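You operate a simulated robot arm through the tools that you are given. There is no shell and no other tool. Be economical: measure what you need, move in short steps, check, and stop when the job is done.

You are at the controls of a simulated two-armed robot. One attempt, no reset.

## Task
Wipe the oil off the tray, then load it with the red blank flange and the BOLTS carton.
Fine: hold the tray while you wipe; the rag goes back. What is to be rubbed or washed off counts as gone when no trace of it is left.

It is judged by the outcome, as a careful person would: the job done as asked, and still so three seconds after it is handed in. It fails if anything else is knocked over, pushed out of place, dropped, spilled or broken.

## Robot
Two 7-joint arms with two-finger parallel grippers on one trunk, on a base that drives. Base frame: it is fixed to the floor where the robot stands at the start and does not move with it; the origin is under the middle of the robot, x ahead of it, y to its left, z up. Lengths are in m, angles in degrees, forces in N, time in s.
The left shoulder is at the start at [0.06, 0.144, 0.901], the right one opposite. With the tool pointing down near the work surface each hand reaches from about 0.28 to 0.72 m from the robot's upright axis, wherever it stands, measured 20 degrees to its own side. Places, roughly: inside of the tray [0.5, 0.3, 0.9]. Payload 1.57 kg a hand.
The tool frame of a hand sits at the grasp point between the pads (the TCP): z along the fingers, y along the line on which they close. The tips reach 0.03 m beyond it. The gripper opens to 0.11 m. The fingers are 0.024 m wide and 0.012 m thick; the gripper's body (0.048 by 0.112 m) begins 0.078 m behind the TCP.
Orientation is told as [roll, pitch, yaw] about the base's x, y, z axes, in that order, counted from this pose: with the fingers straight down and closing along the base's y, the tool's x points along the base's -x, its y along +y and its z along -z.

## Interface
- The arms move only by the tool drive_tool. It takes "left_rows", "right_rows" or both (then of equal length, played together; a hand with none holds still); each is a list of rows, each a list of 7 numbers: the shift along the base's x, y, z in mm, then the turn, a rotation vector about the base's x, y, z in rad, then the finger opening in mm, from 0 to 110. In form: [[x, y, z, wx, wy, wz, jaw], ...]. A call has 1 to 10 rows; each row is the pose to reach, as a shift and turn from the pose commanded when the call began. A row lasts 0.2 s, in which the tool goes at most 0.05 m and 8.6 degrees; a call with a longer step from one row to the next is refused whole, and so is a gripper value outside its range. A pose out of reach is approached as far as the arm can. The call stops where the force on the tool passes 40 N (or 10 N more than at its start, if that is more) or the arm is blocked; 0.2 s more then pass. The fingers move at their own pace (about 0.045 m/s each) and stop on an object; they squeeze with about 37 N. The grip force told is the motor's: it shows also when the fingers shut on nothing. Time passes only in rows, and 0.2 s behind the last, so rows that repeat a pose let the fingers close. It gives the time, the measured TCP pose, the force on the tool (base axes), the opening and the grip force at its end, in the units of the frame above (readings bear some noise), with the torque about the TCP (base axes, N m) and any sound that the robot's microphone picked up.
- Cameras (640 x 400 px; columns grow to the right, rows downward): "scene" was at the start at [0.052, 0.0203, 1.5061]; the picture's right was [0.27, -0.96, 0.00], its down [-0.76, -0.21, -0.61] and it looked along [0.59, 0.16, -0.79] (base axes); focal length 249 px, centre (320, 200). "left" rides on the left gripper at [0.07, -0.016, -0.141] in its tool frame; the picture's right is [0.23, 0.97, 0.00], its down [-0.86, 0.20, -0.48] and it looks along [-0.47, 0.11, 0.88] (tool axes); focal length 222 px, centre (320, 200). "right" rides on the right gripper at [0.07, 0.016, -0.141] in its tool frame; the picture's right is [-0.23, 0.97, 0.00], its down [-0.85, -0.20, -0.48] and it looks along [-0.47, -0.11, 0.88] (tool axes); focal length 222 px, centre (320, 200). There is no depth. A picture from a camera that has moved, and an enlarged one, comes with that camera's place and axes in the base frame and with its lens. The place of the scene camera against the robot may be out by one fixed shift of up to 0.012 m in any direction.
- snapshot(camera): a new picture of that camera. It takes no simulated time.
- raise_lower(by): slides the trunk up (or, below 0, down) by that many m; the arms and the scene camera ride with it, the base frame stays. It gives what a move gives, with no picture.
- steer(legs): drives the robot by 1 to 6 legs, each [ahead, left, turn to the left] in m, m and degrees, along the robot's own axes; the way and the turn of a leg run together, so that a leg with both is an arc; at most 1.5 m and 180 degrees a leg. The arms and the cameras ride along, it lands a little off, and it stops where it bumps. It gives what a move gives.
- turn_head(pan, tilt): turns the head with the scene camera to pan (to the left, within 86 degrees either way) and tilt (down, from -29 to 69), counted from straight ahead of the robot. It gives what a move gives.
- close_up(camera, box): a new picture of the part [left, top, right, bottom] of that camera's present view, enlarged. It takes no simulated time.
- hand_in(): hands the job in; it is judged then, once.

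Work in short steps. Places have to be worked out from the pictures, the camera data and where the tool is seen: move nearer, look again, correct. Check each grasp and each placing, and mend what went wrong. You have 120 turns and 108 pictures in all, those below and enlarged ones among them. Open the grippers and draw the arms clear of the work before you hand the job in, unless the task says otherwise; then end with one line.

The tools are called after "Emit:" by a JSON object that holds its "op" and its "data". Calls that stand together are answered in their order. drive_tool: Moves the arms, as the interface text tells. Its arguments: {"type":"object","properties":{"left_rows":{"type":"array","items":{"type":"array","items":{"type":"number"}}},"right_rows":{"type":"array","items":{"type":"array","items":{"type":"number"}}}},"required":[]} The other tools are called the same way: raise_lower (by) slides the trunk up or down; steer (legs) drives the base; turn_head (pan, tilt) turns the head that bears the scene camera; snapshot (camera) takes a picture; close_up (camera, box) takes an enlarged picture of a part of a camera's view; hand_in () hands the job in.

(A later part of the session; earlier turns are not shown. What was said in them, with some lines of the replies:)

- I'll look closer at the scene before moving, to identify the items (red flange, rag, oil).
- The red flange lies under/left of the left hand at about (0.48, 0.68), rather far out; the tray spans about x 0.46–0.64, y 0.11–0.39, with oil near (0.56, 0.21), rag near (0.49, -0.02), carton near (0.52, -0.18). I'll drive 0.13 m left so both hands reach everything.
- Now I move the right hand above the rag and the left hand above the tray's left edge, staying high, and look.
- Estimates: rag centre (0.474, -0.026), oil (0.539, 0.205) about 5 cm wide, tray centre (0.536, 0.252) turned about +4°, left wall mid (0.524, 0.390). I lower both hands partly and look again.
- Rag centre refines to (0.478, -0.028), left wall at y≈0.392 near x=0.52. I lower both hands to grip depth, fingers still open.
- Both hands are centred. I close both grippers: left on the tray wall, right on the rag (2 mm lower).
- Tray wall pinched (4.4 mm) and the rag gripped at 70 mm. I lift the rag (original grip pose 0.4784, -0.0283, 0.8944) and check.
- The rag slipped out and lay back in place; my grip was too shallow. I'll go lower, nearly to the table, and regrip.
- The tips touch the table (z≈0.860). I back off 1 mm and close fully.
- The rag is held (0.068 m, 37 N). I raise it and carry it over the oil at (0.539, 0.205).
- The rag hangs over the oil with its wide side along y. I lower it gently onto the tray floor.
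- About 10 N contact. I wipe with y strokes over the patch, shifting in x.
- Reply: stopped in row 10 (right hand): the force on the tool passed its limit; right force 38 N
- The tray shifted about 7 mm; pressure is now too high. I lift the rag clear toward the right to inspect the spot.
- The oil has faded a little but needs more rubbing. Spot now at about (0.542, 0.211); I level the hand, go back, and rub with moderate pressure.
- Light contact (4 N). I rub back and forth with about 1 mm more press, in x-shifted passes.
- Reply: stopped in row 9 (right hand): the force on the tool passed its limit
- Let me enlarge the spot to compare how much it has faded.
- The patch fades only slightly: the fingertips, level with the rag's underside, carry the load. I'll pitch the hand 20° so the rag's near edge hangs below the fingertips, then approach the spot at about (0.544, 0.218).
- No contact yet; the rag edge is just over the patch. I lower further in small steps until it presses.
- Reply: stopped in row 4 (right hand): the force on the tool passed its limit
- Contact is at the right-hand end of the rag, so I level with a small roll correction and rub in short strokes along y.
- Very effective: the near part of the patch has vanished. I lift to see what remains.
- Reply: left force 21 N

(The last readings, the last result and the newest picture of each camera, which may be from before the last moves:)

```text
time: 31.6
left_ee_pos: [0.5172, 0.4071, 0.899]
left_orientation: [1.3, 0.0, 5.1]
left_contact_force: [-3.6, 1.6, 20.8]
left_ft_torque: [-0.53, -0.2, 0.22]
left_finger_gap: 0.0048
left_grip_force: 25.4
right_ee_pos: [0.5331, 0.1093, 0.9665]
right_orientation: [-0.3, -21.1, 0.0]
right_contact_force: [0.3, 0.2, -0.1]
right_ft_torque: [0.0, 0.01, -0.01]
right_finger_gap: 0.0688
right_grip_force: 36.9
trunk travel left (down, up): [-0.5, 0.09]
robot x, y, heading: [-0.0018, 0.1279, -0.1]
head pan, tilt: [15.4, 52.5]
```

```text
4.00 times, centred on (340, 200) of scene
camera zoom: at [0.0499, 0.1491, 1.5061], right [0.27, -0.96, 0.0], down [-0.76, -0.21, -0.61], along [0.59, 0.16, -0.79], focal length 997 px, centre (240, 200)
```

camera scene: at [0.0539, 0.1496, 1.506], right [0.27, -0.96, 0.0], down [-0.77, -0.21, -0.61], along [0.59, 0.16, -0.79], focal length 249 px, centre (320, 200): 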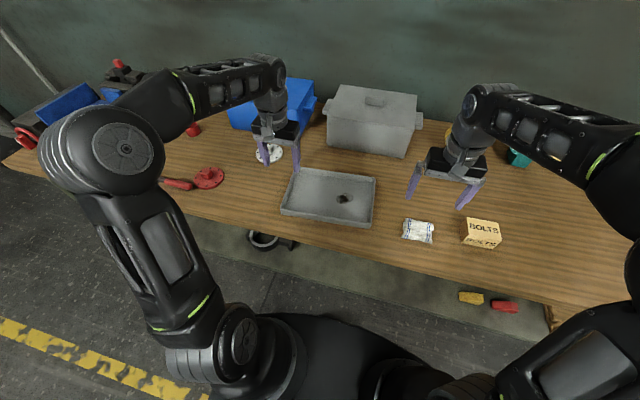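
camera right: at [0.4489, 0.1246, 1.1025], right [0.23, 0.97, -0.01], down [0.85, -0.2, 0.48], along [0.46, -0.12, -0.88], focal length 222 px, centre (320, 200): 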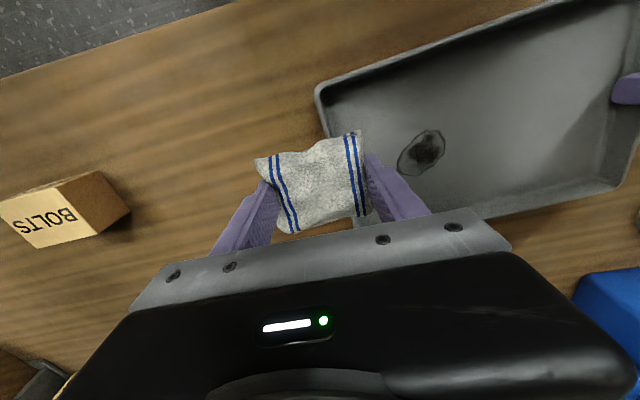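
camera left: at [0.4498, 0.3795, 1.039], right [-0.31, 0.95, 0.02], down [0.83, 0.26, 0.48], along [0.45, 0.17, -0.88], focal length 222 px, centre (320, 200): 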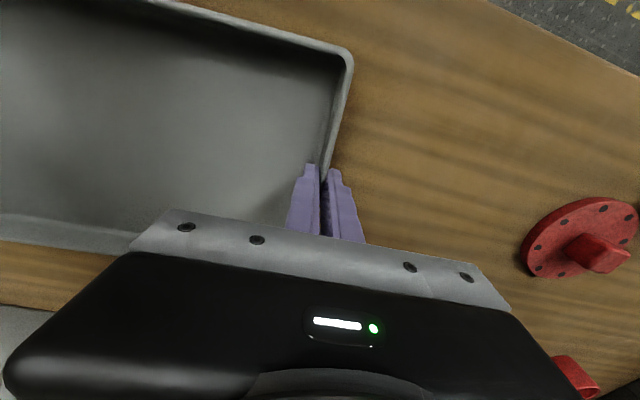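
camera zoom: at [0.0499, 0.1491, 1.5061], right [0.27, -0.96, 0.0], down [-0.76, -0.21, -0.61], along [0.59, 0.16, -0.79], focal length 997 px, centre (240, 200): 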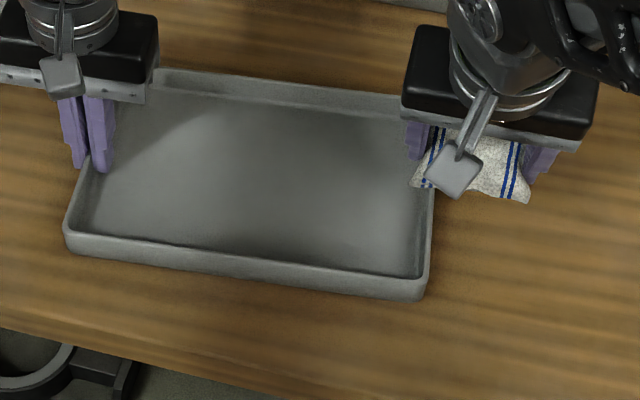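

All gone by eye; I check enlarged views for any faint trace.

Emit:
{"op": "close_up", "data": {"camera": "left", "box": [0, 60, 240, 210]}}

Emit:
{"op": "close_up", "data": {"camera": "right", "box": [360, 60, 600, 210]}}

Emit:
{"op": "snapshot", "data": {"camera": "right"}}

```text
2.67 times, centred on (120, 135) of left
camera zoom: at [0.4498, 0.3795, 1.039], right [-0.31, 0.95, 0.02], down [0.83, 0.26, 0.48], along [0.45, 0.17, -0.88], focal length 592 px, centre (853, 373)
```

zoom: 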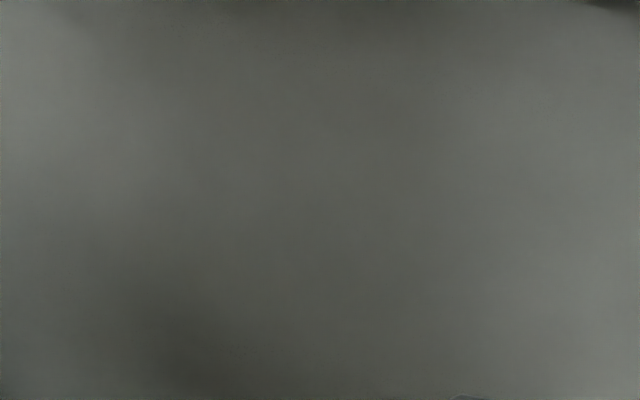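

```text
2.67 times, centred on (480, 135) of right
camera zoom: at [0.4167, 0.1259, 1.0738], right [0.21, 0.97, 0.08], down [0.63, -0.2, 0.75], along [0.75, -0.11, -0.65], focal length 592 px, centre (-107, 373)
```

zoom: 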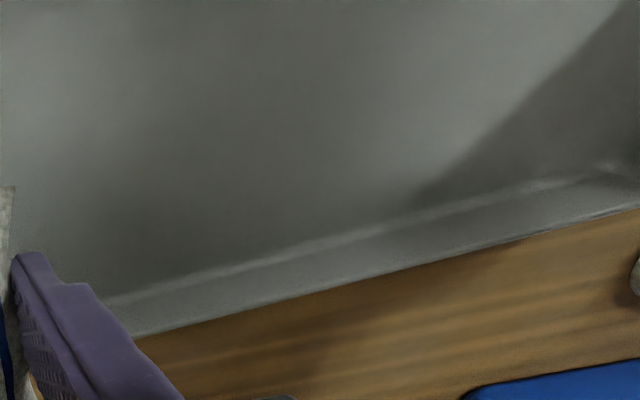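

```text
71 pictures are left
camera right: at [0.4167, 0.1259, 1.0738], right [0.21, 0.97, 0.08], down [0.63, -0.2, 0.75], along [0.75, -0.11, -0.65], focal length 222 px, centre (320, 200)
```

right: 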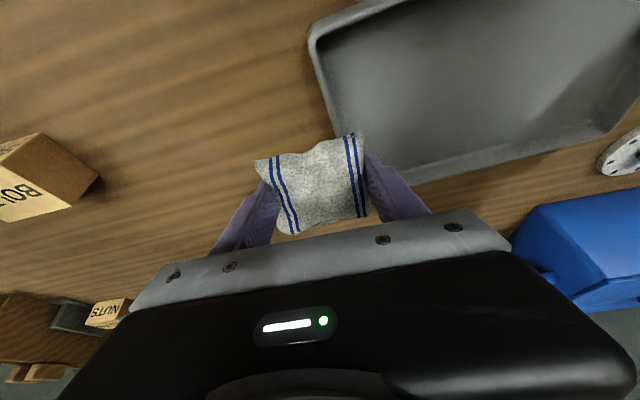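

The tray is clean. I bring the rag level and back over its original place at (0.478, -0.029), and nudge the tray back with the left hand by ~14 mm.

Emit:
{"op": "drive_tool", "data": {"left_rows": [[0, 0, 0, 0, 0, 0, 0], [0, -4, 0, 0, 0, 0, 0], [0, -8, 0, 0, 0, 0, 0], [0, -11, 0, 0, 0, -0.01, 0], [0, -14, 0, 0, 0, -0.015, 0], [0, -14, 0, 0, 0, -0.015, 0]], "right_rows": [[-10, -30, 5, 0, 0.12, 0, 20], [-25, -70, 5, 0.005, 0.24, 0, 20], [-40, -110, 0, 0.005, 0.368, 0, 20], [-55, -138, -20, 0.005, 0.368, 0, 20], [-55, -138, -45, 0.005, 0.368, 0, 20], [-55, -138, -60, 0.005, 0.368, 0, 20]]}}

Emit:
{"op": "snapshot", "data": {"camera": "right"}}

Emit:
{"op": "snapshot", "data": {"camera": "scene"}}

```text
time: 33.0
left_ee_pos: [0.5183, 0.3916, 0.8971]
left_orientation: [1.3, 0.1, 4.3]
left_contact_force: [-3.0, 7.6, 19.9]
left_ft_torque: [-0.41, 0.37, 0.21]
left_finger_gap: 0.0051
left_grip_force: 24.6
right_ee_pos: [0.4769, -0.0264, 0.9069]
right_orientation: [0.0, 0.1, -0.2]
right_contact_force: [0.1, 0.0, -0.6]
right_ft_torque: [-0.01, -0.02, -0.01]
right_finger_gap: 0.0689
right_grip_force: 36.8
trunk travel left (down, up): [-0.5, 0.09]
robot x, y, heading: [0.0011, 0.1285, -0.2]
head pan, tilt: [15.4, 52.5]
```

```text
70 pictures are left
camera right: at [0.4085, -0.0109, 1.0477], right [0.23, 0.97, 0.0], down [0.86, -0.2, 0.48], along [0.46, -0.11, -0.88], focal length 222 px, centre (320, 200)
```

right: 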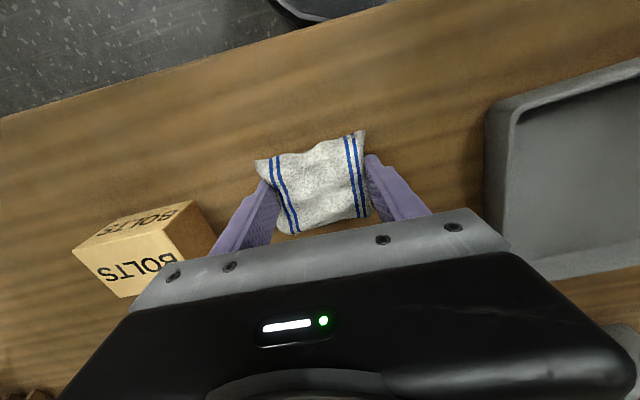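

```text
69 pictures are left
camera scene: at [0.05, 0.15, 1.5062], right [0.27, -0.96, 0.0], down [-0.76, -0.21, -0.61], along [0.59, 0.16, -0.79], focal length 249 px, centre (320, 200)
```

scene: 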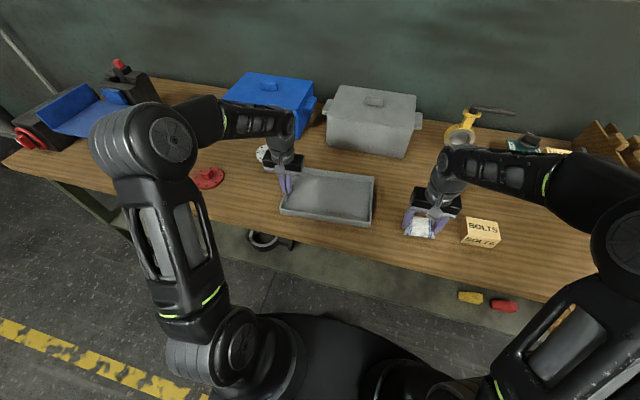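

Tray is back at its old place. I set the rag down, open both grippers and rise.

Emit:
{"op": "drive_tool", "data": {"left_rows": [[0, 0, 0, 0, 0, 0, 20], [0, 0, 0, 0, 0, 0, 40], [0, 0, 0, 0, 0, 0, 40], [0, 0, 10, 0, 0, 0, 40], [0, 0, 40, 0, 0, 0, 40], [0, 0, 80, 0, 0, 0, 60], [0, 0, 120, 0, 0, 0, 80]], "right_rows": [[1, -3, -8, 0, 0, 0, 20], [1, -3, -15, 0, 0, 0, 20], [1, -3, -15, 0, 0, 0, 70], [1, -3, -15, 0, 0, 0, 110], [1, -3, -15, 0, 0, 0, 110], [1, -3, -15, 0, 0, 0, 110], [1, -3, 10, 0, 0, 0, 110]]}}

Emit:
{"op": "drive_tool", "data": {"right_rows": [[0, 0, 40, 0, 0, 0, 110], [0, 0, 80, 0, 0, 0, 110], [0, -40, 110, 0, 0, 0, 110], [0, -90, 110, 0, 0, 0, 110]]}}

Emit:
{"op": "snapshot", "data": {"camera": "right"}}

Emit:
{"op": "snapshot", "data": {"camera": "left"}}

```text
time: 34.6
left_ee_pos: [0.5165, 0.393, 1.0174]
left_orientation: [1.3, 0.1, 4.2]
left_contact_force: [0.8, 0.3, -0.1]
left_ft_torque: [0.02, -0.01, 0.02]
left_finger_gap: 0.0801
left_grip_force: 0.0
right_ee_pos: [0.4771, -0.0317, 0.9141]
right_orientation: [0.0, 0.1, 0.0]
right_contact_force: [-0.5, -0.3, -0.2]
right_ft_torque: [0.03, 0.0, 0.0]
right_finger_gap: 0.1101
right_grip_force: 0.0
trunk travel left (down, up): [-0.5, 0.09]
robot x, y, heading: [0.0025, 0.1305, -0.1]
head pan, tilt: [15.4, 52.5]
```

```text
time: 35.6
left_ee_pos: [0.5194, 0.3928, 1.0162]
left_orientation: [1.2, 0.0, 4.3]
left_contact_force: [0.4, -1.0, 1.1]
left_ft_torque: [0.02, 0.0, 0.03]
left_finger_gap: 0.0802
left_grip_force: 0.0
right_ee_pos: [0.4802, -0.1201, 1.026]
right_orientation: [0.0, 0.2, -0.1]
right_contact_force: [0.2, 0.0, 0.9]
right_ft_torque: [0.03, -0.03, 0.01]
right_finger_gap: 0.1102
right_grip_force: 0.0
trunk travel left (down, up): [-0.5, 0.09]
robot x, y, heading: [0.0008, 0.1314, -0.1]
head pan, tilt: [15.4, 52.5]
```

```text
68 pictures are left
camera right: at [0.4117, -0.105, 1.1678], right [0.23, 0.97, 0.0], down [0.86, -0.2, 0.48], along [0.46, -0.11, -0.88], focal length 222 px, centre (320, 200)
```

right: 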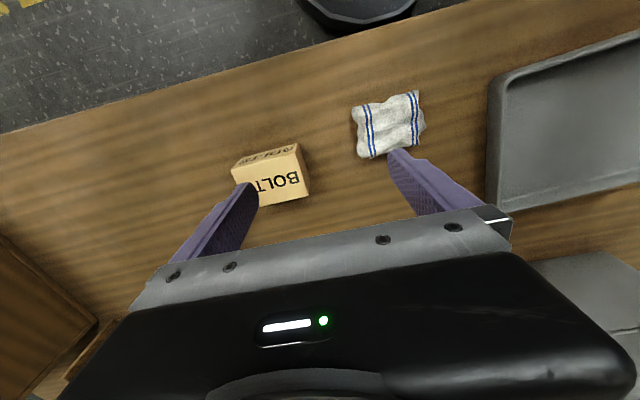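

```text
67 pictures are left
camera left: at [0.4503, 0.3687, 1.158], right [-0.3, 0.95, 0.02], down [0.84, 0.25, 0.48], along [0.45, 0.16, -0.88], focal length 222 px, centre (320, 200)
```

left: 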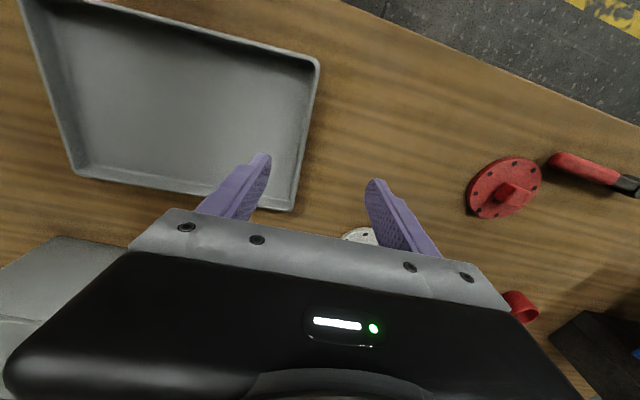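

The rag is back. Red flange at about (0.50, 0.672), carton at about (0.507, -0.19). I bring each hand over its item.

Emit:
{"op": "drive_tool", "data": {"left_rows": [[0, 45, 0, 0, 0, 0, 80], [0, 90, 0, -0.01, 0, -0.03, 80], [0, 135, 0, -0.02, 0, -0.06, 80], [-5, 180, 0, -0.02, 0, -0.075, 80], [-15, 225, 0, -0.02, 0, -0.075, 80], [-20, 268, -20, -0.02, 0, -0.075, 80]], "right_rows": [[5, -15, -5, 0, 0, 0, 110], [10, -30, -10, 0, 0, 0, 110], [15, -45, -15, 0, 0, 0, 110], [20, -60, -25, 0, 0, 0, 110], [25, -70, -35, 0, 0, 0, 110], [25, -70, -40, 0, 0, 0, 110]]}}

Emit:
{"op": "snapshot", "data": {"camera": "right"}}

Emit:
{"op": "snapshot", "data": {"camera": "left"}}

Emit:
{"op": "close_up", "data": {"camera": "scene", "box": [400, 120, 560, 260]}}

```text
time: 37.0
left_ee_pos: [0.4995, 0.6618, 0.9971]
left_orientation: [0.1, 0.1, -0.1]
left_contact_force: [0.1, -0.2, 0.3]
left_ft_torque: [-0.02, -0.02, 0.03]
left_finger_gap: 0.0801
left_grip_force: 0.0
right_ee_pos: [0.5048, -0.1886, 0.9862]
right_orientation: [-0.1, 0.2, -0.1]
right_contact_force: [0.4, -0.1, 0.0]
right_ft_torque: [-0.02, 0.03, -0.01]
right_finger_gap: 0.1101
right_grip_force: 0.0
trunk travel left (down, up): [-0.5, 0.09]
robot x, y, heading: [-0.0039, 0.1319, 0.0]
head pan, tilt: [15.4, 52.5]
```

```text
66 pictures are left
camera right: at [0.4362, -0.1726, 1.1274], right [0.23, 0.97, 0.0], down [0.86, -0.2, 0.48], along [0.46, -0.11, -0.88], focal length 222 px, centre (320, 200)
```

right: 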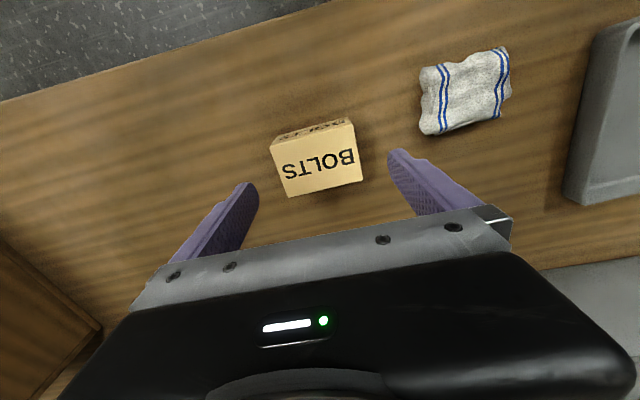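

```text
65 pictures are left
camera left: at [0.4292, 0.6454, 1.1387], right [-0.23, 0.97, 0.0], down [0.86, 0.2, 0.48], along [0.46, 0.11, -0.88], focal length 222 px, centre (320, 200)
```

left: 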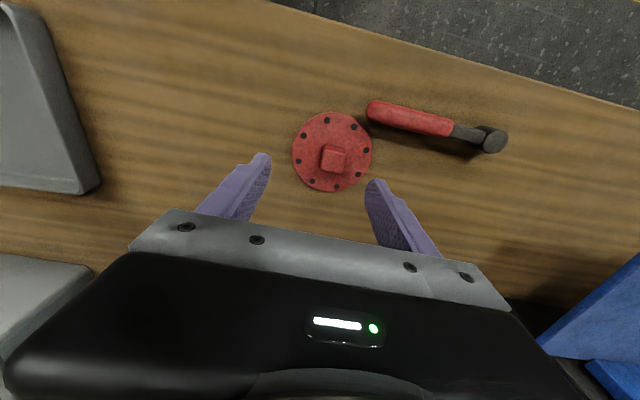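

```text
2.86 times, centred on (480, 190) of scene
camera zoom: at [0.0523, 0.1509, 1.506], right [0.27, -0.96, 0.0], down [-0.76, -0.21, -0.61], along [0.59, 0.16, -0.79], focal length 712 px, centre (-137, 229)
```

zoom: 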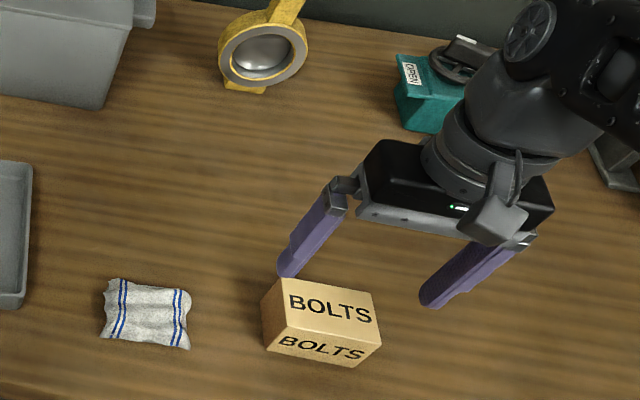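

Knob of the red flange at (0.501, 0.678); carton centre about (0.508, -0.191), roughly square to the axes. I lower both hands with open fingers, the left stopping higher for another look.

Emit:
{"op": "drive_tool", "data": {"left_rows": [[0, 8, -15, 0, 0, 0, 70], [1, 16, -30, 0, 0, 0, 60], [1, 16, -45, 0, 0, 0, 60], [1, 16, -60, 0, 0, 0, 60]], "right_rows": [[1, -1, -15, 0, 0, 0, 110], [2, -2, -30, 0, 0, 0, 110], [3, -2, -45, 0, 0, 0, 110], [3, -2, -50, 0, 0, 0, 110]]}}

Emit:
{"op": "snapshot", "data": {"camera": "right"}}

Emit:
{"op": "snapshot", "data": {"camera": "left"}}

```text
time: 38.0
left_ee_pos: [0.5016, 0.6737, 0.9368]
left_orientation: [0.1, 0.2, 0.0]
left_contact_force: [0.1, 0.3, -1.0]
left_ft_torque: [0.0, -0.02, -0.03]
left_finger_gap: 0.06
left_grip_force: 0.1
right_ee_pos: [0.5078, -0.1925, 0.935]
right_orientation: [0.0, 0.2, -0.1]
right_contact_force: [0.0, -0.7, -0.2]
right_ft_torque: [0.01, -0.01, 0.0]
right_finger_gap: 0.1099
right_grip_force: 0.1
trunk travel left (down, up): [-0.5, 0.09]
robot x, y, heading: [0.0019, 0.131, -0.0]
head pan, tilt: [15.4, 52.5]
```

```text
63 pictures are left
camera right: at [0.4385, -0.1764, 1.0765], right [0.23, 0.97, 0.0], down [0.86, -0.2, 0.48], along [0.46, -0.11, -0.88], focal length 222 px, centre (320, 200)
```

right: 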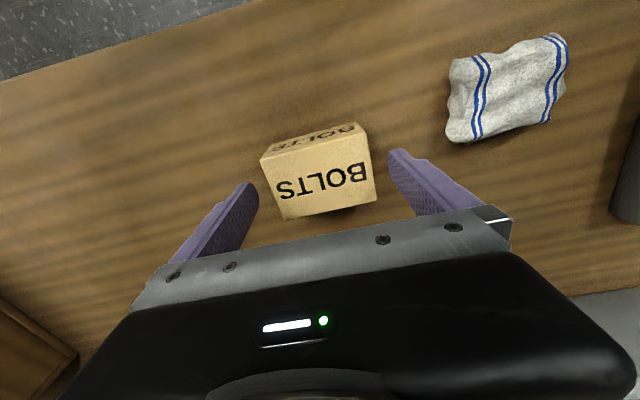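

```text
62 pictures are left
camera left: at [0.4315, 0.6577, 1.078], right [-0.23, 0.97, 0.0], down [0.86, 0.2, 0.48], along [0.46, 0.11, -0.88], focal length 222 px, centre (320, 200)
```

left: 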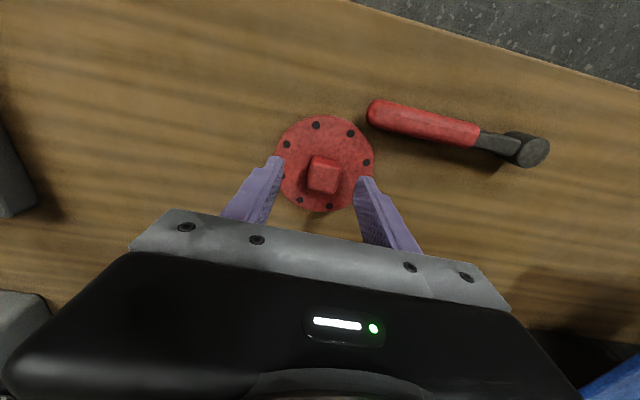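

I enlarge the knob to read its orientation.

Emit:
{"op": "close_up", "data": {"camera": "left", "box": [260, 110, 388, 190]}}

Emit:
{"op": "close_up", "data": {"camera": "right", "box": [220, 110, 412, 230]}}

```text
5.00 times, centred on (324, 150) of left
camera zoom: at [0.4315, 0.6577, 1.078], right [-0.23, 0.97, 0.0], down [0.86, 0.2, 0.48], along [0.46, 0.11, -0.88], focal length 1111 px, centre (300, 450)
```

zoom: 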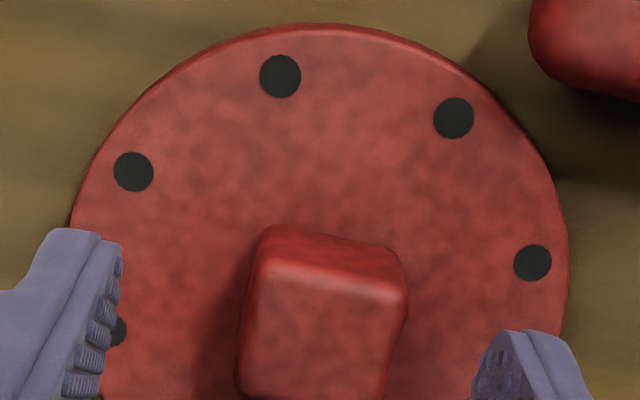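

```text
3.33 times, centred on (316, 170) of right
camera zoom: at [0.4385, -0.1764, 1.0765], right [0.23, 0.97, 0.0], down [0.86, -0.2, 0.48], along [0.46, -0.11, -0.88], focal length 740 px, centre (333, 300)
```

zoom: 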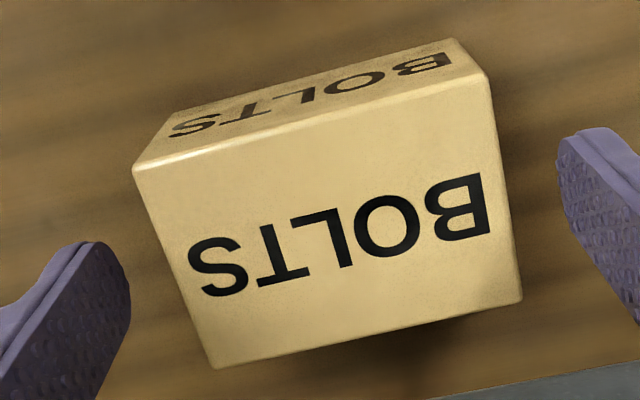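

Both are aligned with the jaws. I lower to gripping depth: left around the knob, right around the carton, then close.

Emit:
{"op": "drive_tool", "data": {"left_rows": [[-1, 3, -10, 0, 0, 0, 60], [-1, 3, -20, 0, 0, 0, 60], [-1, 3, -27, 0, 0, 0, 60], [-1, 3, -29, 0, 0, 0, 40], [-1, 3, -29, 0, 0, 0, 20], [-1, 3, -29, 0, 0, 0, 5], [-1, 3, -29, 0, 0, 0, 5], [-1, 3, -29, 0, 0, 0, 5]], "right_rows": [[0, -1, -12, 0, 0, 0.02, 110], [0, -1, -24, 0, 0, 0.03, 110], [0, -1, -34, 0, 0, 0.03, 110], [0, -1, -38, 0, 0, 0.03, 100], [0, -1, -38, 0, 0, 0.03, 80], [0, -1, -38, 0, 0, 0.03, 50], [0, -1, -38, 0, 0, 0.03, 40], [0, -1, -38, 0, 0, 0.03, 40]]}}

Emit:
{"op": "snapshot", "data": {"camera": "left"}}

Emit:
{"op": "snapshot", "data": {"camera": "right"}}

```text
time: 39.8
left_ee_pos: [0.4993, 0.6782, 0.9064]
left_orientation: [0.1, 0.1, -0.2]
left_contact_force: [-0.8, 2.3, 0.6]
left_ft_torque: [0.05, -0.32, 0.19]
left_finger_gap: 0.0278
left_grip_force: 37.0
right_ee_pos: [0.508, -0.1937, 0.8976]
right_orientation: [0.0, 0.1, 1.6]
right_contact_force: [-0.1, 0.3, 0.1]
right_ft_torque: [0.05, -0.02, -0.01]
right_finger_gap: 0.085
right_grip_force: 36.9
trunk travel left (down, up): [-0.5, 0.09]
robot x, y, heading: [0.0001, 0.1315, 0.1]
head pan, tilt: [15.4, 52.5]
```

```text
59 pictures are left
camera left: at [0.4293, 0.6618, 1.0484], right [-0.23, 0.97, 0.0], down [0.86, 0.2, 0.48], along [0.46, 0.11, -0.88], focal length 222 px, centre (320, 200)
```

left: 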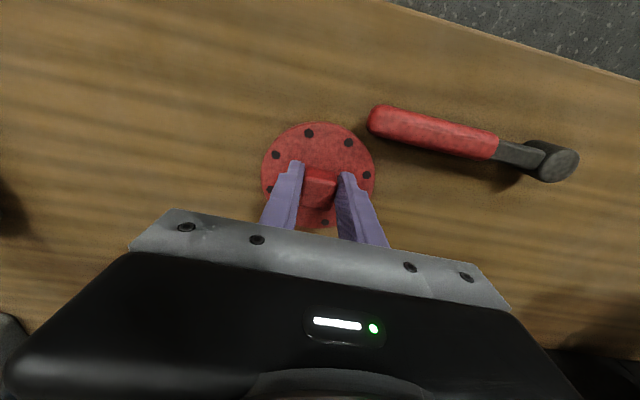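

```text
58 pictures are left
camera right: at [0.4391, -0.1794, 1.0395], right [0.2, 0.98, 0.0], down [0.86, -0.18, 0.48], along [0.47, -0.1, -0.88], focal length 222 px, centre (320, 200)
```

right: 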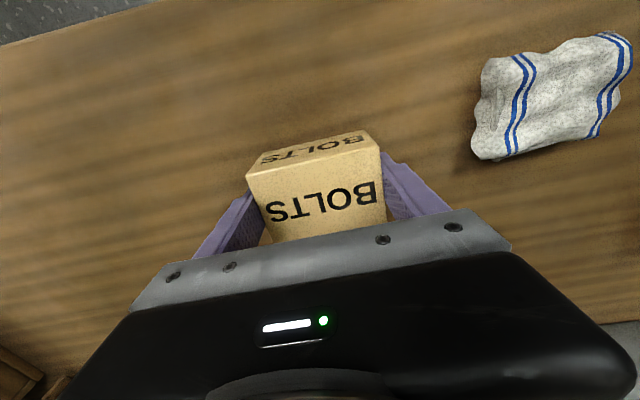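

Both gripped (knob 27.8 mm, carton 85 mm). I lift both slowly and check.

Emit:
{"op": "drive_tool", "data": {"left_rows": [[0, 0, 5, 0, 0, 0, 5], [0, 0, 15, 0, 0, 0, 5], [0, 0, 35, 0, 0, 0, 5], [0, 0, 60, 0, 0, 0, 5], [0, 0, 80, 0, 0, 0, 5]], "right_rows": [[0, 0, 5, 0, 0, 0, 40], [0, 0, 15, 0, 0, 0, 40], [0, 0, 35, 0, 0, 0, 40], [0, 0, 60, 0, 0, 0, 40], [0, 0, 80, 0, 0, 0, 40]]}}

Emit:
{"op": "snapshot", "data": {"camera": "scene"}}

Emit:
{"op": "snapshot", "data": {"camera": "left"}}

```text
time: 41.0
left_ee_pos: [0.4979, 0.6801, 0.9884]
left_orientation: [0.1, 0.2, -0.2]
left_contact_force: [-0.6, 0.3, -7.6]
left_ft_torque: [-0.04, 0.06, 0.02]
left_finger_gap: 0.0275
left_grip_force: 37.3
right_ee_pos: [0.5072, -0.1922, 0.9774]
right_orientation: [0.0, 0.1, 1.6]
right_contact_force: [0.4, 1.0, -2.9]
right_ft_torque: [0.0, 0.02, -0.02]
right_finger_gap: 0.0846
right_grip_force: 36.9
trunk travel left (down, up): [-0.5, 0.09]
robot x, y, heading: [0.0, 0.1259, -0.0]
head pan, tilt: [15.4, 52.5]
```

```text
57 pictures are left
camera scene: at [0.0524, 0.1503, 1.506], right [0.27, -0.96, 0.0], down [-0.76, -0.21, -0.61], along [0.59, 0.16, -0.79], focal length 249 px, centre (320, 200)
```

scene: 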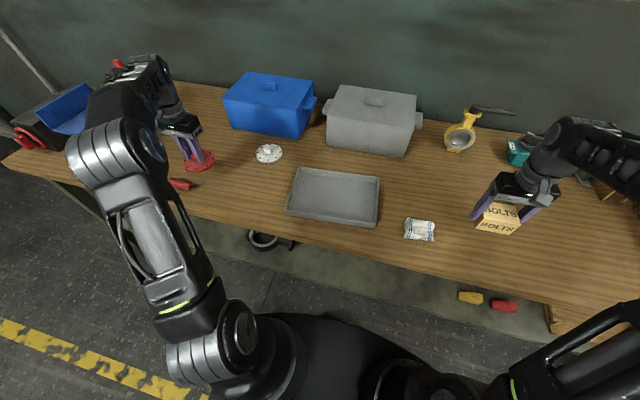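

```text
56 pictures are left
camera left: at [0.4283, 0.6631, 1.1296], right [-0.23, 0.97, 0.0], down [0.86, 0.2, 0.48], along [0.46, 0.11, -0.88], focal length 222 px, centre (320, 200)
```

left: 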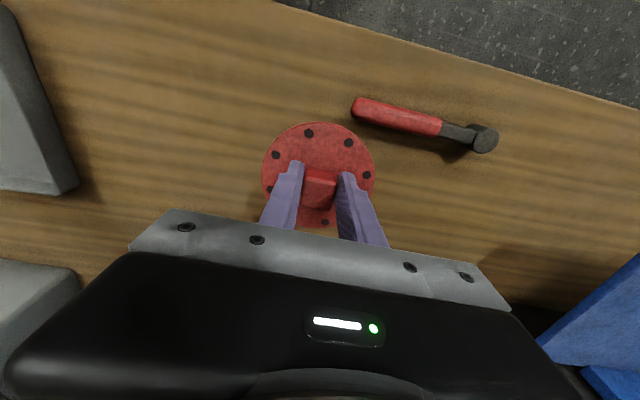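

Both lifted well. I carry the flange above the left half of the tray, to (0.535, 0.318).

Emit:
{"op": "drive_tool", "data": {"left_rows": [[4, -40, 0, 0, 0, 0, 5], [8, -80, 0, 0, 0, 0, 5], [12, -120, 0, 0, 0, 0, 5], [16, -160, 0, 0, 0, 0, 5], [20, -200, 0, 0, 0, 0, 5], [24, -240, 0, 0, 0, 0, 5], [29, -280, 0, 0, 0, 0, 5], [33, -320, 0, 0, 0, 0, 5], [37, -350, 0, 0, 0, 0, 5], [37, -360, 0, 0, 0, 0, 5]]}}

Emit:
{"op": "snapshot", "data": {"camera": "left"}}

Emit:
{"op": "close_up", "data": {"camera": "scene", "box": [240, 130, 432, 250]}}

```text
time: 43.2
left_ee_pos: [0.5355, 0.318, 0.9866]
left_orientation: [0.1, 0.2, 0.0]
left_contact_force: [0.0, -0.5, -7.0]
left_ft_torque: [-0.01, 0.09, -0.03]
left_finger_gap: 0.0277
left_grip_force: 37.1
right_ee_pos: [0.508, -0.1934, 0.9777]
right_orientation: [-0.1, 0.3, 1.5]
right_contact_force: [0.7, -0.4, -3.3]
right_ft_torque: [0.02, 0.0, -0.01]
right_finger_gap: 0.0849
right_grip_force: 37.9
trunk travel left (down, up): [-0.5, 0.09]
robot x, y, heading: [0.0031, 0.1285, 0.0]
head pan, tilt: [15.4, 52.5]
```

```text
55 pictures are left
camera left: at [0.4662, 0.301, 1.1286], right [-0.23, 0.97, 0.0], down [0.86, 0.2, 0.48], along [0.46, 0.11, -0.88], focal length 222 px, centre (320, 200)
```

left: 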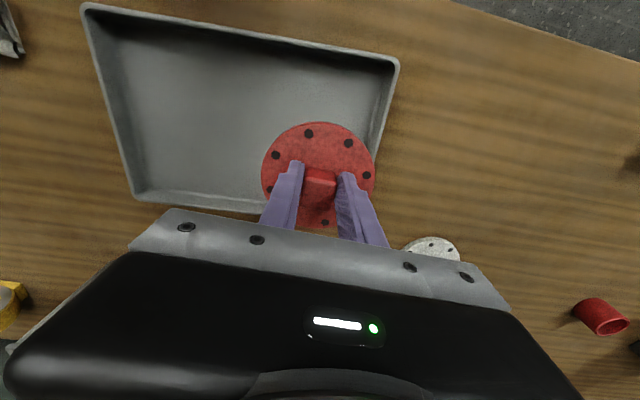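

```text
3.33 times, centred on (336, 190) of scene
camera zoom: at [0.0528, 0.1498, 1.506], right [0.27, -0.96, 0.0], down [-0.77, -0.21, -0.61], along [0.59, 0.16, -0.79], focal length 831 px, centre (267, 233)
```

zoom: 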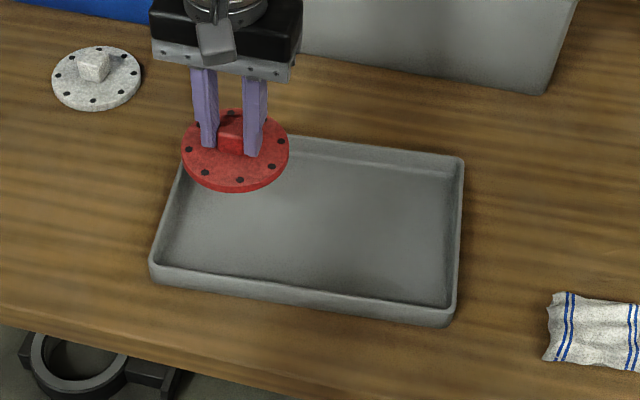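

From the hand view the tray's left wall is at y≈0.376 and right at ≈0.102, so I set the flange to y=0.307, x=0.540 and lower (floor contact expected near TCP z=0.911).

Emit:
{"op": "drive_tool", "data": {"left_rows": [[3, -6, -15, 0, 0, 0, 5], [5, -11, -35, 0, 0, 0, 5], [5, -11, -55, 0, 0, 0, 5], [5, -11, -68, 0, 0, 0, 5], [5, -11, -72, 0, 0, 0, 5]]}}

Emit:
{"op": "snapshot", "data": {"camera": "left"}}

Emit:
{"op": "close_up", "data": {"camera": "scene", "box": [240, 130, 432, 250]}}

```text
time: 44.4
left_ee_pos: [0.5404, 0.3067, 0.9152]
left_orientation: [0.2, 0.1, -0.1]
left_contact_force: [-0.7, -0.7, -8.2]
left_ft_torque: [0.01, 0.04, 0.0]
left_finger_gap: 0.0276
left_grip_force: 37.1
right_ee_pos: [0.5077, -0.193, 0.9772]
right_orientation: [0.0, 0.2, 1.6]
right_contact_force: [-0.6, 0.1, -3.2]
right_ft_torque: [-0.01, 0.0, 0.0]
right_finger_gap: 0.0846
right_grip_force: 37.2
trunk travel left (down, up): [-0.5, 0.09]
robot x, y, heading: [-0.0021, 0.131, -0.0]
head pan, tilt: [15.4, 52.5]
```

```text
53 pictures are left
camera left: at [0.4717, 0.2901, 1.0569], right [-0.23, 0.97, 0.0], down [0.86, 0.2, 0.48], along [0.46, 0.11, -0.88], focal length 222 px, centre (320, 200)
```

left: 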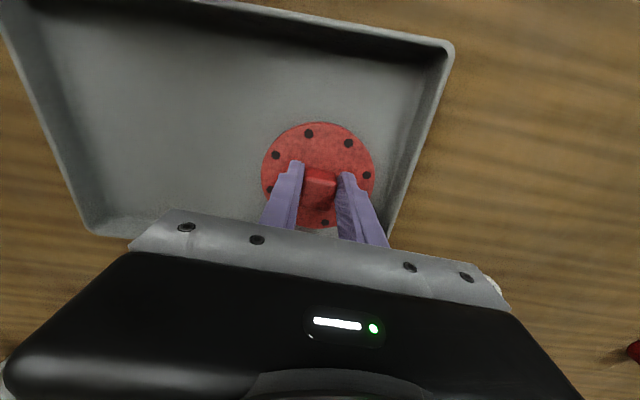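

```text
3.33 times, centred on (336, 190) of scene
camera zoom: at [0.0529, 0.1498, 1.506], right [0.27, -0.96, 0.0], down [-0.77, -0.21, -0.61], along [0.59, 0.16, -0.79], focal length 831 px, centre (267, 233)
```

zoom: 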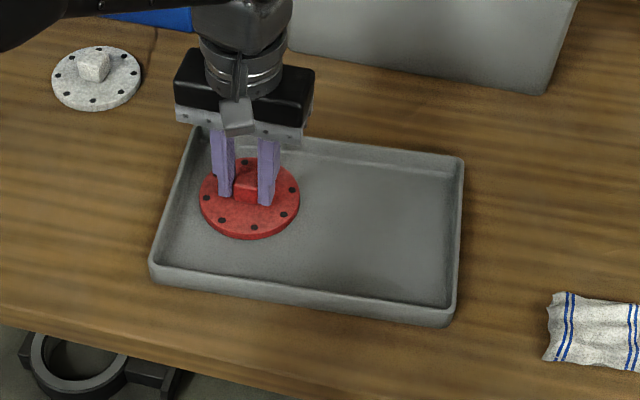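

Inside the walls, just above the floor. I lower a few millimetres to touchdown.

Emit:
{"op": "drive_tool", "data": {"left_rows": [[0, 0, -2, 0, 0, 0, 5], [0, 0, -3.5, 0, 0, 0, 5], [0, 0, -4.5, 0, 0, 0, 5]]}}

```text
time: 45.2
left_ee_pos: [0.5416, 0.3078, 0.9109]
left_orientation: [0.1, 0.0, -0.1]
left_contact_force: [-0.9, 1.3, 6.3]
left_ft_torque: [-0.3, 0.44, -0.04]
left_finger_gap: 0.0278
left_grip_force: 36.8
right_ee_pos: [0.5065, -0.1935, 0.9768]
right_orientation: [0.1, 0.2, 1.6]
right_contact_force: [0.4, 0.1, -3.7]
right_ft_torque: [0.02, 0.02, 0.01]
right_finger_gap: 0.0849
right_grip_force: 37.0
trunk travel left (down, up): [-0.5, 0.09]
robot x, y, heading: [0.0013, 0.1309, -0.1]
head pan, tilt: [15.4, 52.5]
```

The flange rests on the tray floor. I open the left gripper, rise and draw the hand away to the left.

Emit:
{"op": "drive_tool", "data": {"left_rows": [[0, 0, 0, 0, 0, 0, 30], [0, 0, 0, 0, 0, 0, 55], [0, 0, 0, 0, 0, 0, 55], [0, 0, 20, 0, 0, 0, 55], [0, 0, 60, 0, 0, 0, 55], [-10, 20, 100, 0, 0, 0, 55], [-30, 60, 120, 0, 0, 0, 55], [-50, 105, 120, 0, 0, 0, 55], [-70, 150, 120, 0, 0, 0, 55], [-90, 180, 120, 0, 0, 0, 55]]}}

Emit:
{"op": "close_up", "data": {"camera": "scene", "box": [240, 130, 432, 250]}}

```text
time: 47.4
left_ee_pos: [0.4511, 0.4871, 1.0359]
left_orientation: [0.1, 0.1, -0.1]
left_contact_force: [0.5, -0.1, -0.5]
left_ft_torque: [0.0, 0.01, 0.03]
left_finger_gap: 0.055
left_grip_force: 0.0
right_ee_pos: [0.5069, -0.1932, 0.9771]
right_orientation: [-0.1, 0.1, 1.6]
right_contact_force: [-0.1, -0.5, -4.6]
right_ft_torque: [-0.03, -0.02, 0.0]
right_finger_gap: 0.0849
right_grip_force: 37.0
trunk travel left (down, up): [-0.5, 0.09]
robot x, y, heading: [0.0027, 0.1267, 0.2]
head pan, tilt: [15.4, 52.5]
```

```text
3.33 times, centred on (336, 190) of scene
camera zoom: at [0.0517, 0.1499, 1.5061], right [0.27, -0.96, 0.0], down [-0.76, -0.21, -0.61], along [0.59, 0.16, -0.79], focal length 831 px, centre (267, 233)
```

zoom: 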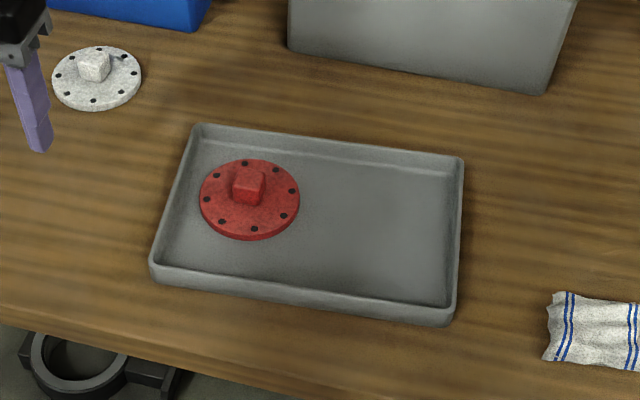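

Flange sits flat in the tray. Now I carry the carton over the right half, to (0.54, 0.183).

Emit:
{"op": "drive_tool", "data": {"right_rows": [[3, 42, 10, 0, 0, 0, 40], [7, 84, 10, 0, 0, 0, 40], [11, 126, 10, 0, 0, 0, 40], [15, 168, 10, 0, 0, 0, 40], [19, 210, 10, 0, 0, 0, 40], [23, 252, 10, 0, 0, 0.01, 40], [27, 294, 10, 0, 0, 0.02, 40], [30, 336, 10, 0, 0, 0.03, 40], [33, 370, 5, 0, 0, 0.04, 40], [33, 376, -15, 0, 0, 0.04, 40]]}}

Emit:
{"op": "snapshot", "data": {"camera": "right"}}

Emit:
{"op": "close_up", "data": {"camera": "scene", "box": [240, 130, 432, 250]}}

```text
time: 49.6
left_ee_pos: [0.4534, 0.4862, 1.0342]
left_orientation: [0.1, 0.2, 0.0]
left_contact_force: [-0.1, 0.2, -1.3]
left_ft_torque: [-0.01, -0.02, 0.05]
left_finger_gap: 0.0551
left_grip_force: 0.0
right_ee_pos: [0.5404, 0.1825, 0.9616]
right_orientation: [0.1, 0.2, 4.0]
right_contact_force: [0.4, 0.2, -3.6]
right_ft_torque: [0.0, 0.02, 0.0]
right_finger_gap: 0.0849
right_grip_force: 37.2
trunk travel left (down, up): [-0.5, 0.09]
robot x, y, heading: [-0.0018, 0.1297, 0.1]
head pan, tilt: [15.4, 52.5]
```

```text
50 pictures are left
camera right: at [0.471, 0.1931, 1.1038], right [0.16, 0.99, 0.0], down [0.87, -0.14, 0.48], along [0.47, -0.08, -0.88], focal length 222 px, centre (320, 200)
```

right: 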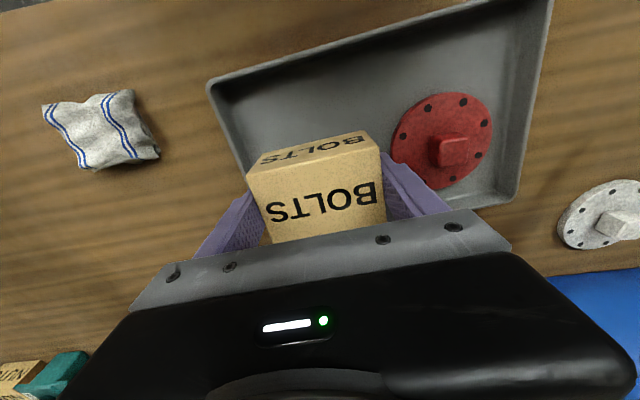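

```text
3.33 times, centred on (336, 190) of scene
camera zoom: at [0.0525, 0.1498, 1.506], right [0.27, -0.96, 0.0], down [-0.76, -0.21, -0.61], along [0.59, 0.16, -0.79], focal length 831 px, centre (267, 233)
```

zoom: 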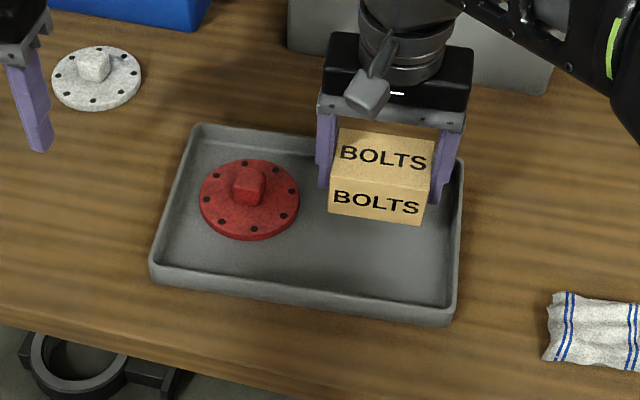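

Clearances look good on both sides. I lower to just above the floor, then to touchdown near TCP z=0.902.

Emit:
{"op": "drive_tool", "data": {"right_rows": [[0, 1, -20, 0, 0, 0, 40], [0, 1, -40, 0, 0, 0, 40], [0, 1, -53, 0, 0, 0, 40], [0, 1, -57, 0, 0, 0, 40], [0, 1, -59, 0, 0, 0, 40], [0, 1, -60, 0, 0, 0, 40]]}}

Emit:
{"op": "close_up", "data": {"camera": "scene", "box": [240, 130, 432, 250]}}

```text
time: 51.0
left_ee_pos: [0.4527, 0.4861, 1.0356]
left_orientation: [0.1, 0.0, 0.0]
left_contact_force: [-0.6, -0.3, -0.7]
left_ft_torque: [0.0, -0.02, -0.01]
left_finger_gap: 0.0548
left_grip_force: 0.1
right_ee_pos: [0.541, 0.1848, 0.9036]
right_orientation: [0.0, 0.1, 3.9]
right_contact_force: [-0.1, -2.7, 6.9]
right_ft_torque: [-0.12, 0.31, 0.09]
right_finger_gap: 0.0847
right_grip_force: 36.8
trunk travel left (down, up): [-0.5, 0.09]
robot x, y, heading: [0.0005, 0.1296, 0.0]
head pan, tilt: [15.4, 52.5]
```

```text
3.33 times, centred on (336, 190) of scene
camera zoom: at [0.0514, 0.1494, 1.5063], right [0.27, -0.96, 0.0], down [-0.76, -0.21, -0.61], along [0.59, 0.16, -0.79], focal length 831 px, centre (267, 233)
```

zoom: 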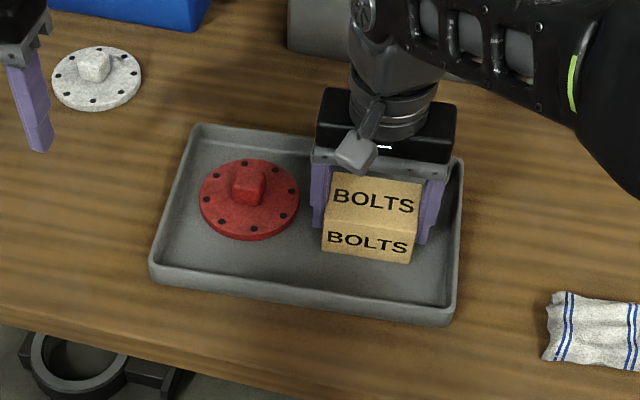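

The carton rests on the tray floor. I open to 98 mm, rise straight up and withdraw both arms.

Emit:
{"op": "drive_tool", "data": {"right_rows": [[0, 0, 0, 0, 0, 0, 92], [0, 0, 0, 0, 0, 0, 98], [0, 0, 0, 0, 0, 0, 98], [0, 0, 20, 0, 0, 0, 98], [0, 0, 60, 0, 0, 0, 98], [0, 0, 100, 0, 0, 0, 98], [-20, -40, 130, 0, 0, 0, 98], [-50, -80, 140, 0, 0, 0, 98], [-80, -120, 140, 0, 0, 0, 98], [-110, -160, 140, 0, 0, 0, 98]]}}

Emit:
{"op": "drive_tool", "data": {"left_rows": [[-30, 0, 10, 0, 0, 0, 80], [-70, 0, 20, 0, 0, 0, 110], [-110, 0, 30, 0, 0, 0, 110]]}}

Emit:
{"op": "snapshot", "data": {"camera": "scene"}}

Emit:
{"op": "close_up", "data": {"camera": "scene", "box": [240, 130, 448, 260]}}

```text
refused: row 7 steps farther than a row can; nothing moved
```

```text
time: 51.8
left_ee_pos: [0.3384, 0.4897, 1.0623]
left_orientation: [0.1, 0.1, -0.1]
left_contact_force: [-0.1, 0.2, 0.1]
left_ft_torque: [-0.01, 0.0, -0.03]
left_finger_gap: 0.11
left_grip_force: 0.1
right_ee_pos: [0.5389, 0.1846, 0.9028]
right_orientation: [-0.1, 0.1, 3.9]
right_contact_force: [-1.5, -3.8, 15.0]
right_ft_torque: [-0.14, 0.2, 0.07]
right_finger_gap: 0.0847
right_grip_force: 37.3
trunk travel left (down, up): [-0.5, 0.09]
robot x, y, heading: [0.0001, 0.13, 0.3]
head pan, tilt: [15.4, 52.5]
```

```text
47 pictures are left
camera scene: at [0.0507, 0.1496, 1.5061], right [0.27, -0.96, 0.0], down [-0.76, -0.21, -0.61], along [0.59, 0.16, -0.79], focal length 249 px, centre (320, 200)
```

scene: 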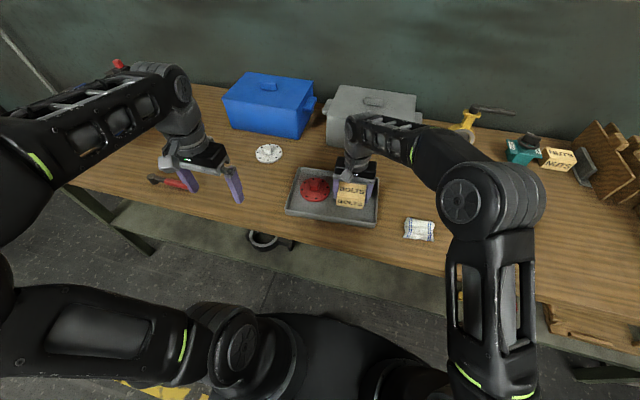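

```text
3.08 times, centred on (344, 195) of scene
camera zoom: at [0.0507, 0.1496, 1.5061], right [0.27, -0.96, 0.0], down [-0.76, -0.21, -0.61], along [0.59, 0.16, -0.79], focal length 767 px, centre (246, 215)
```

zoom: 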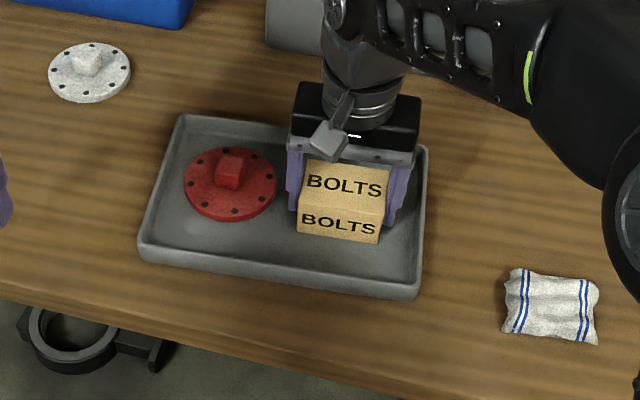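

The right call was refused for a too-long step; the left arm is clear. I repeat the release and withdrawal with smaller steps.

Emit:
{"op": "drive_tool", "data": {"right_rows": [[0, 0, 0, 0, 0, 0, 92], [0, 0, 0, 0, 0, 0, 98], [0, 0, 0, 0, 0, 0, 98], [0, 0, 20, 0, 0, 0, 98], [0, 0, 60, 0, 0, 0, 98], [0, 0, 100, 0, 0, 0, 98], [-10, -25, 130, 0, 0, 0, 98], [-30, -60, 140, 0, 0, 0, 98], [-55, -95, 140, 0, 0, 0, 98], [-80, -130, 140, 0, 0, 0, 110]]}}

Emit:
{"op": "drive_tool", "data": {"right_rows": [[-30, -30, 0, 0, 0, 0, 110], [-60, -60, 0, 0, 0, 0, 110], [-80, -90, 0, 0, 0, 0, 110]]}}

Emit:
{"op": "snapshot", "data": {"camera": "scene"}}

Emit:
{"op": "close_up", "data": {"camera": "scene", "box": [240, 130, 448, 260]}}

```text
time: 54.0
left_ee_pos: [0.3398, 0.4887, 1.0614]
left_orientation: [0.2, 0.1, -0.1]
left_contact_force: [0.6, -0.5, 0.5]
left_ft_torque: [0.05, -0.01, 0.03]
left_finger_gap: 0.1101
left_grip_force: 0.0
right_ee_pos: [0.4598, 0.0533, 1.0406]
right_orientation: [0.0, 0.0, 4.0]
right_contact_force: [0.7, 0.2, 0.4]
right_ft_torque: [0.0, -0.02, -0.01]
right_finger_gap: 0.1098
right_grip_force: 0.1
trunk travel left (down, up): [-0.5, 0.09]
robot x, y, heading: [0.0014, 0.1281, -0.1]
head pan, tilt: [15.4, 52.5]
```

```text
time: 54.8
left_ee_pos: [0.3393, 0.4879, 1.0615]
left_orientation: [0.2, 0.1, -0.1]
left_contact_force: [0.5, 0.6, 0.6]
left_ft_torque: [0.0, 0.04, 0.01]
left_finger_gap: 0.11
left_grip_force: 0.0
right_ee_pos: [0.3791, -0.0351, 1.0419]
right_orientation: [0.0, 0.1, 3.9]
right_contact_force: [0.4, -0.3, 1.0]
right_ft_torque: [-0.02, 0.0, 0.0]
right_finger_gap: 0.1103
right_grip_force: 0.0
trunk travel left (down, up): [-0.5, 0.09]
robot x, y, heading: [-0.0013, 0.1257, 0.0]
head pan, tilt: [15.4, 52.5]
```

```text
45 pictures are left
camera scene: at [0.051, 0.149, 1.5061], right [0.27, -0.96, 0.0], down [-0.76, -0.21, -0.61], along [0.59, 0.16, -0.79], focal length 249 px, centre (320, 200)
```

scene: 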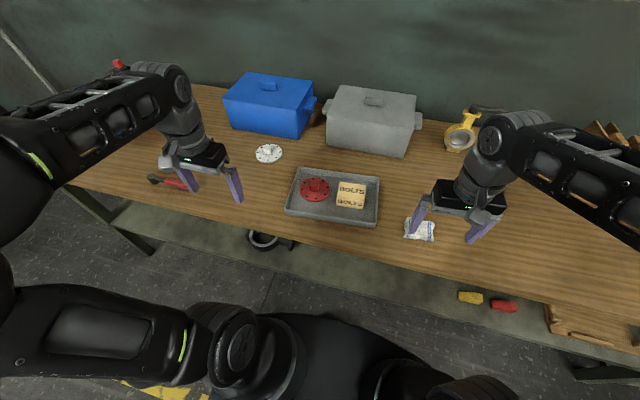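

```text
3.08 times, centred on (344, 195) of scene
camera zoom: at [0.051, 0.149, 1.5061], right [0.27, -0.96, 0.0], down [-0.76, -0.21, -0.61], along [0.59, 0.16, -0.79], focal length 767 px, centre (246, 215)
```

zoom: 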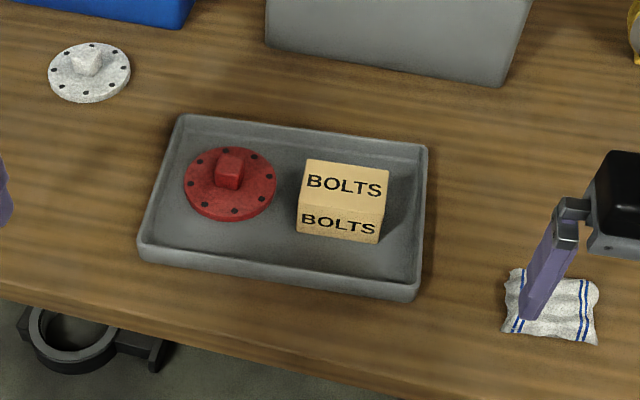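

The tray is clean and holds the red flange and the BOLTS carton. The rag is back in its place, and both hands are open and clear, so I hand in.

Emit:
{"op": "hand_in", "data": {}}

```text
The job is handed in.
```

I wiped the tray until no oil showed in close-up views, put the rag back where it was, and loaded the tray with the red blank flange and the BOLTS carton. The job is handed in. While wiping, the held tray slid about 15 mm and I pushed it back; the rag also slipped from the gripper on my first try and landed in its own spot.
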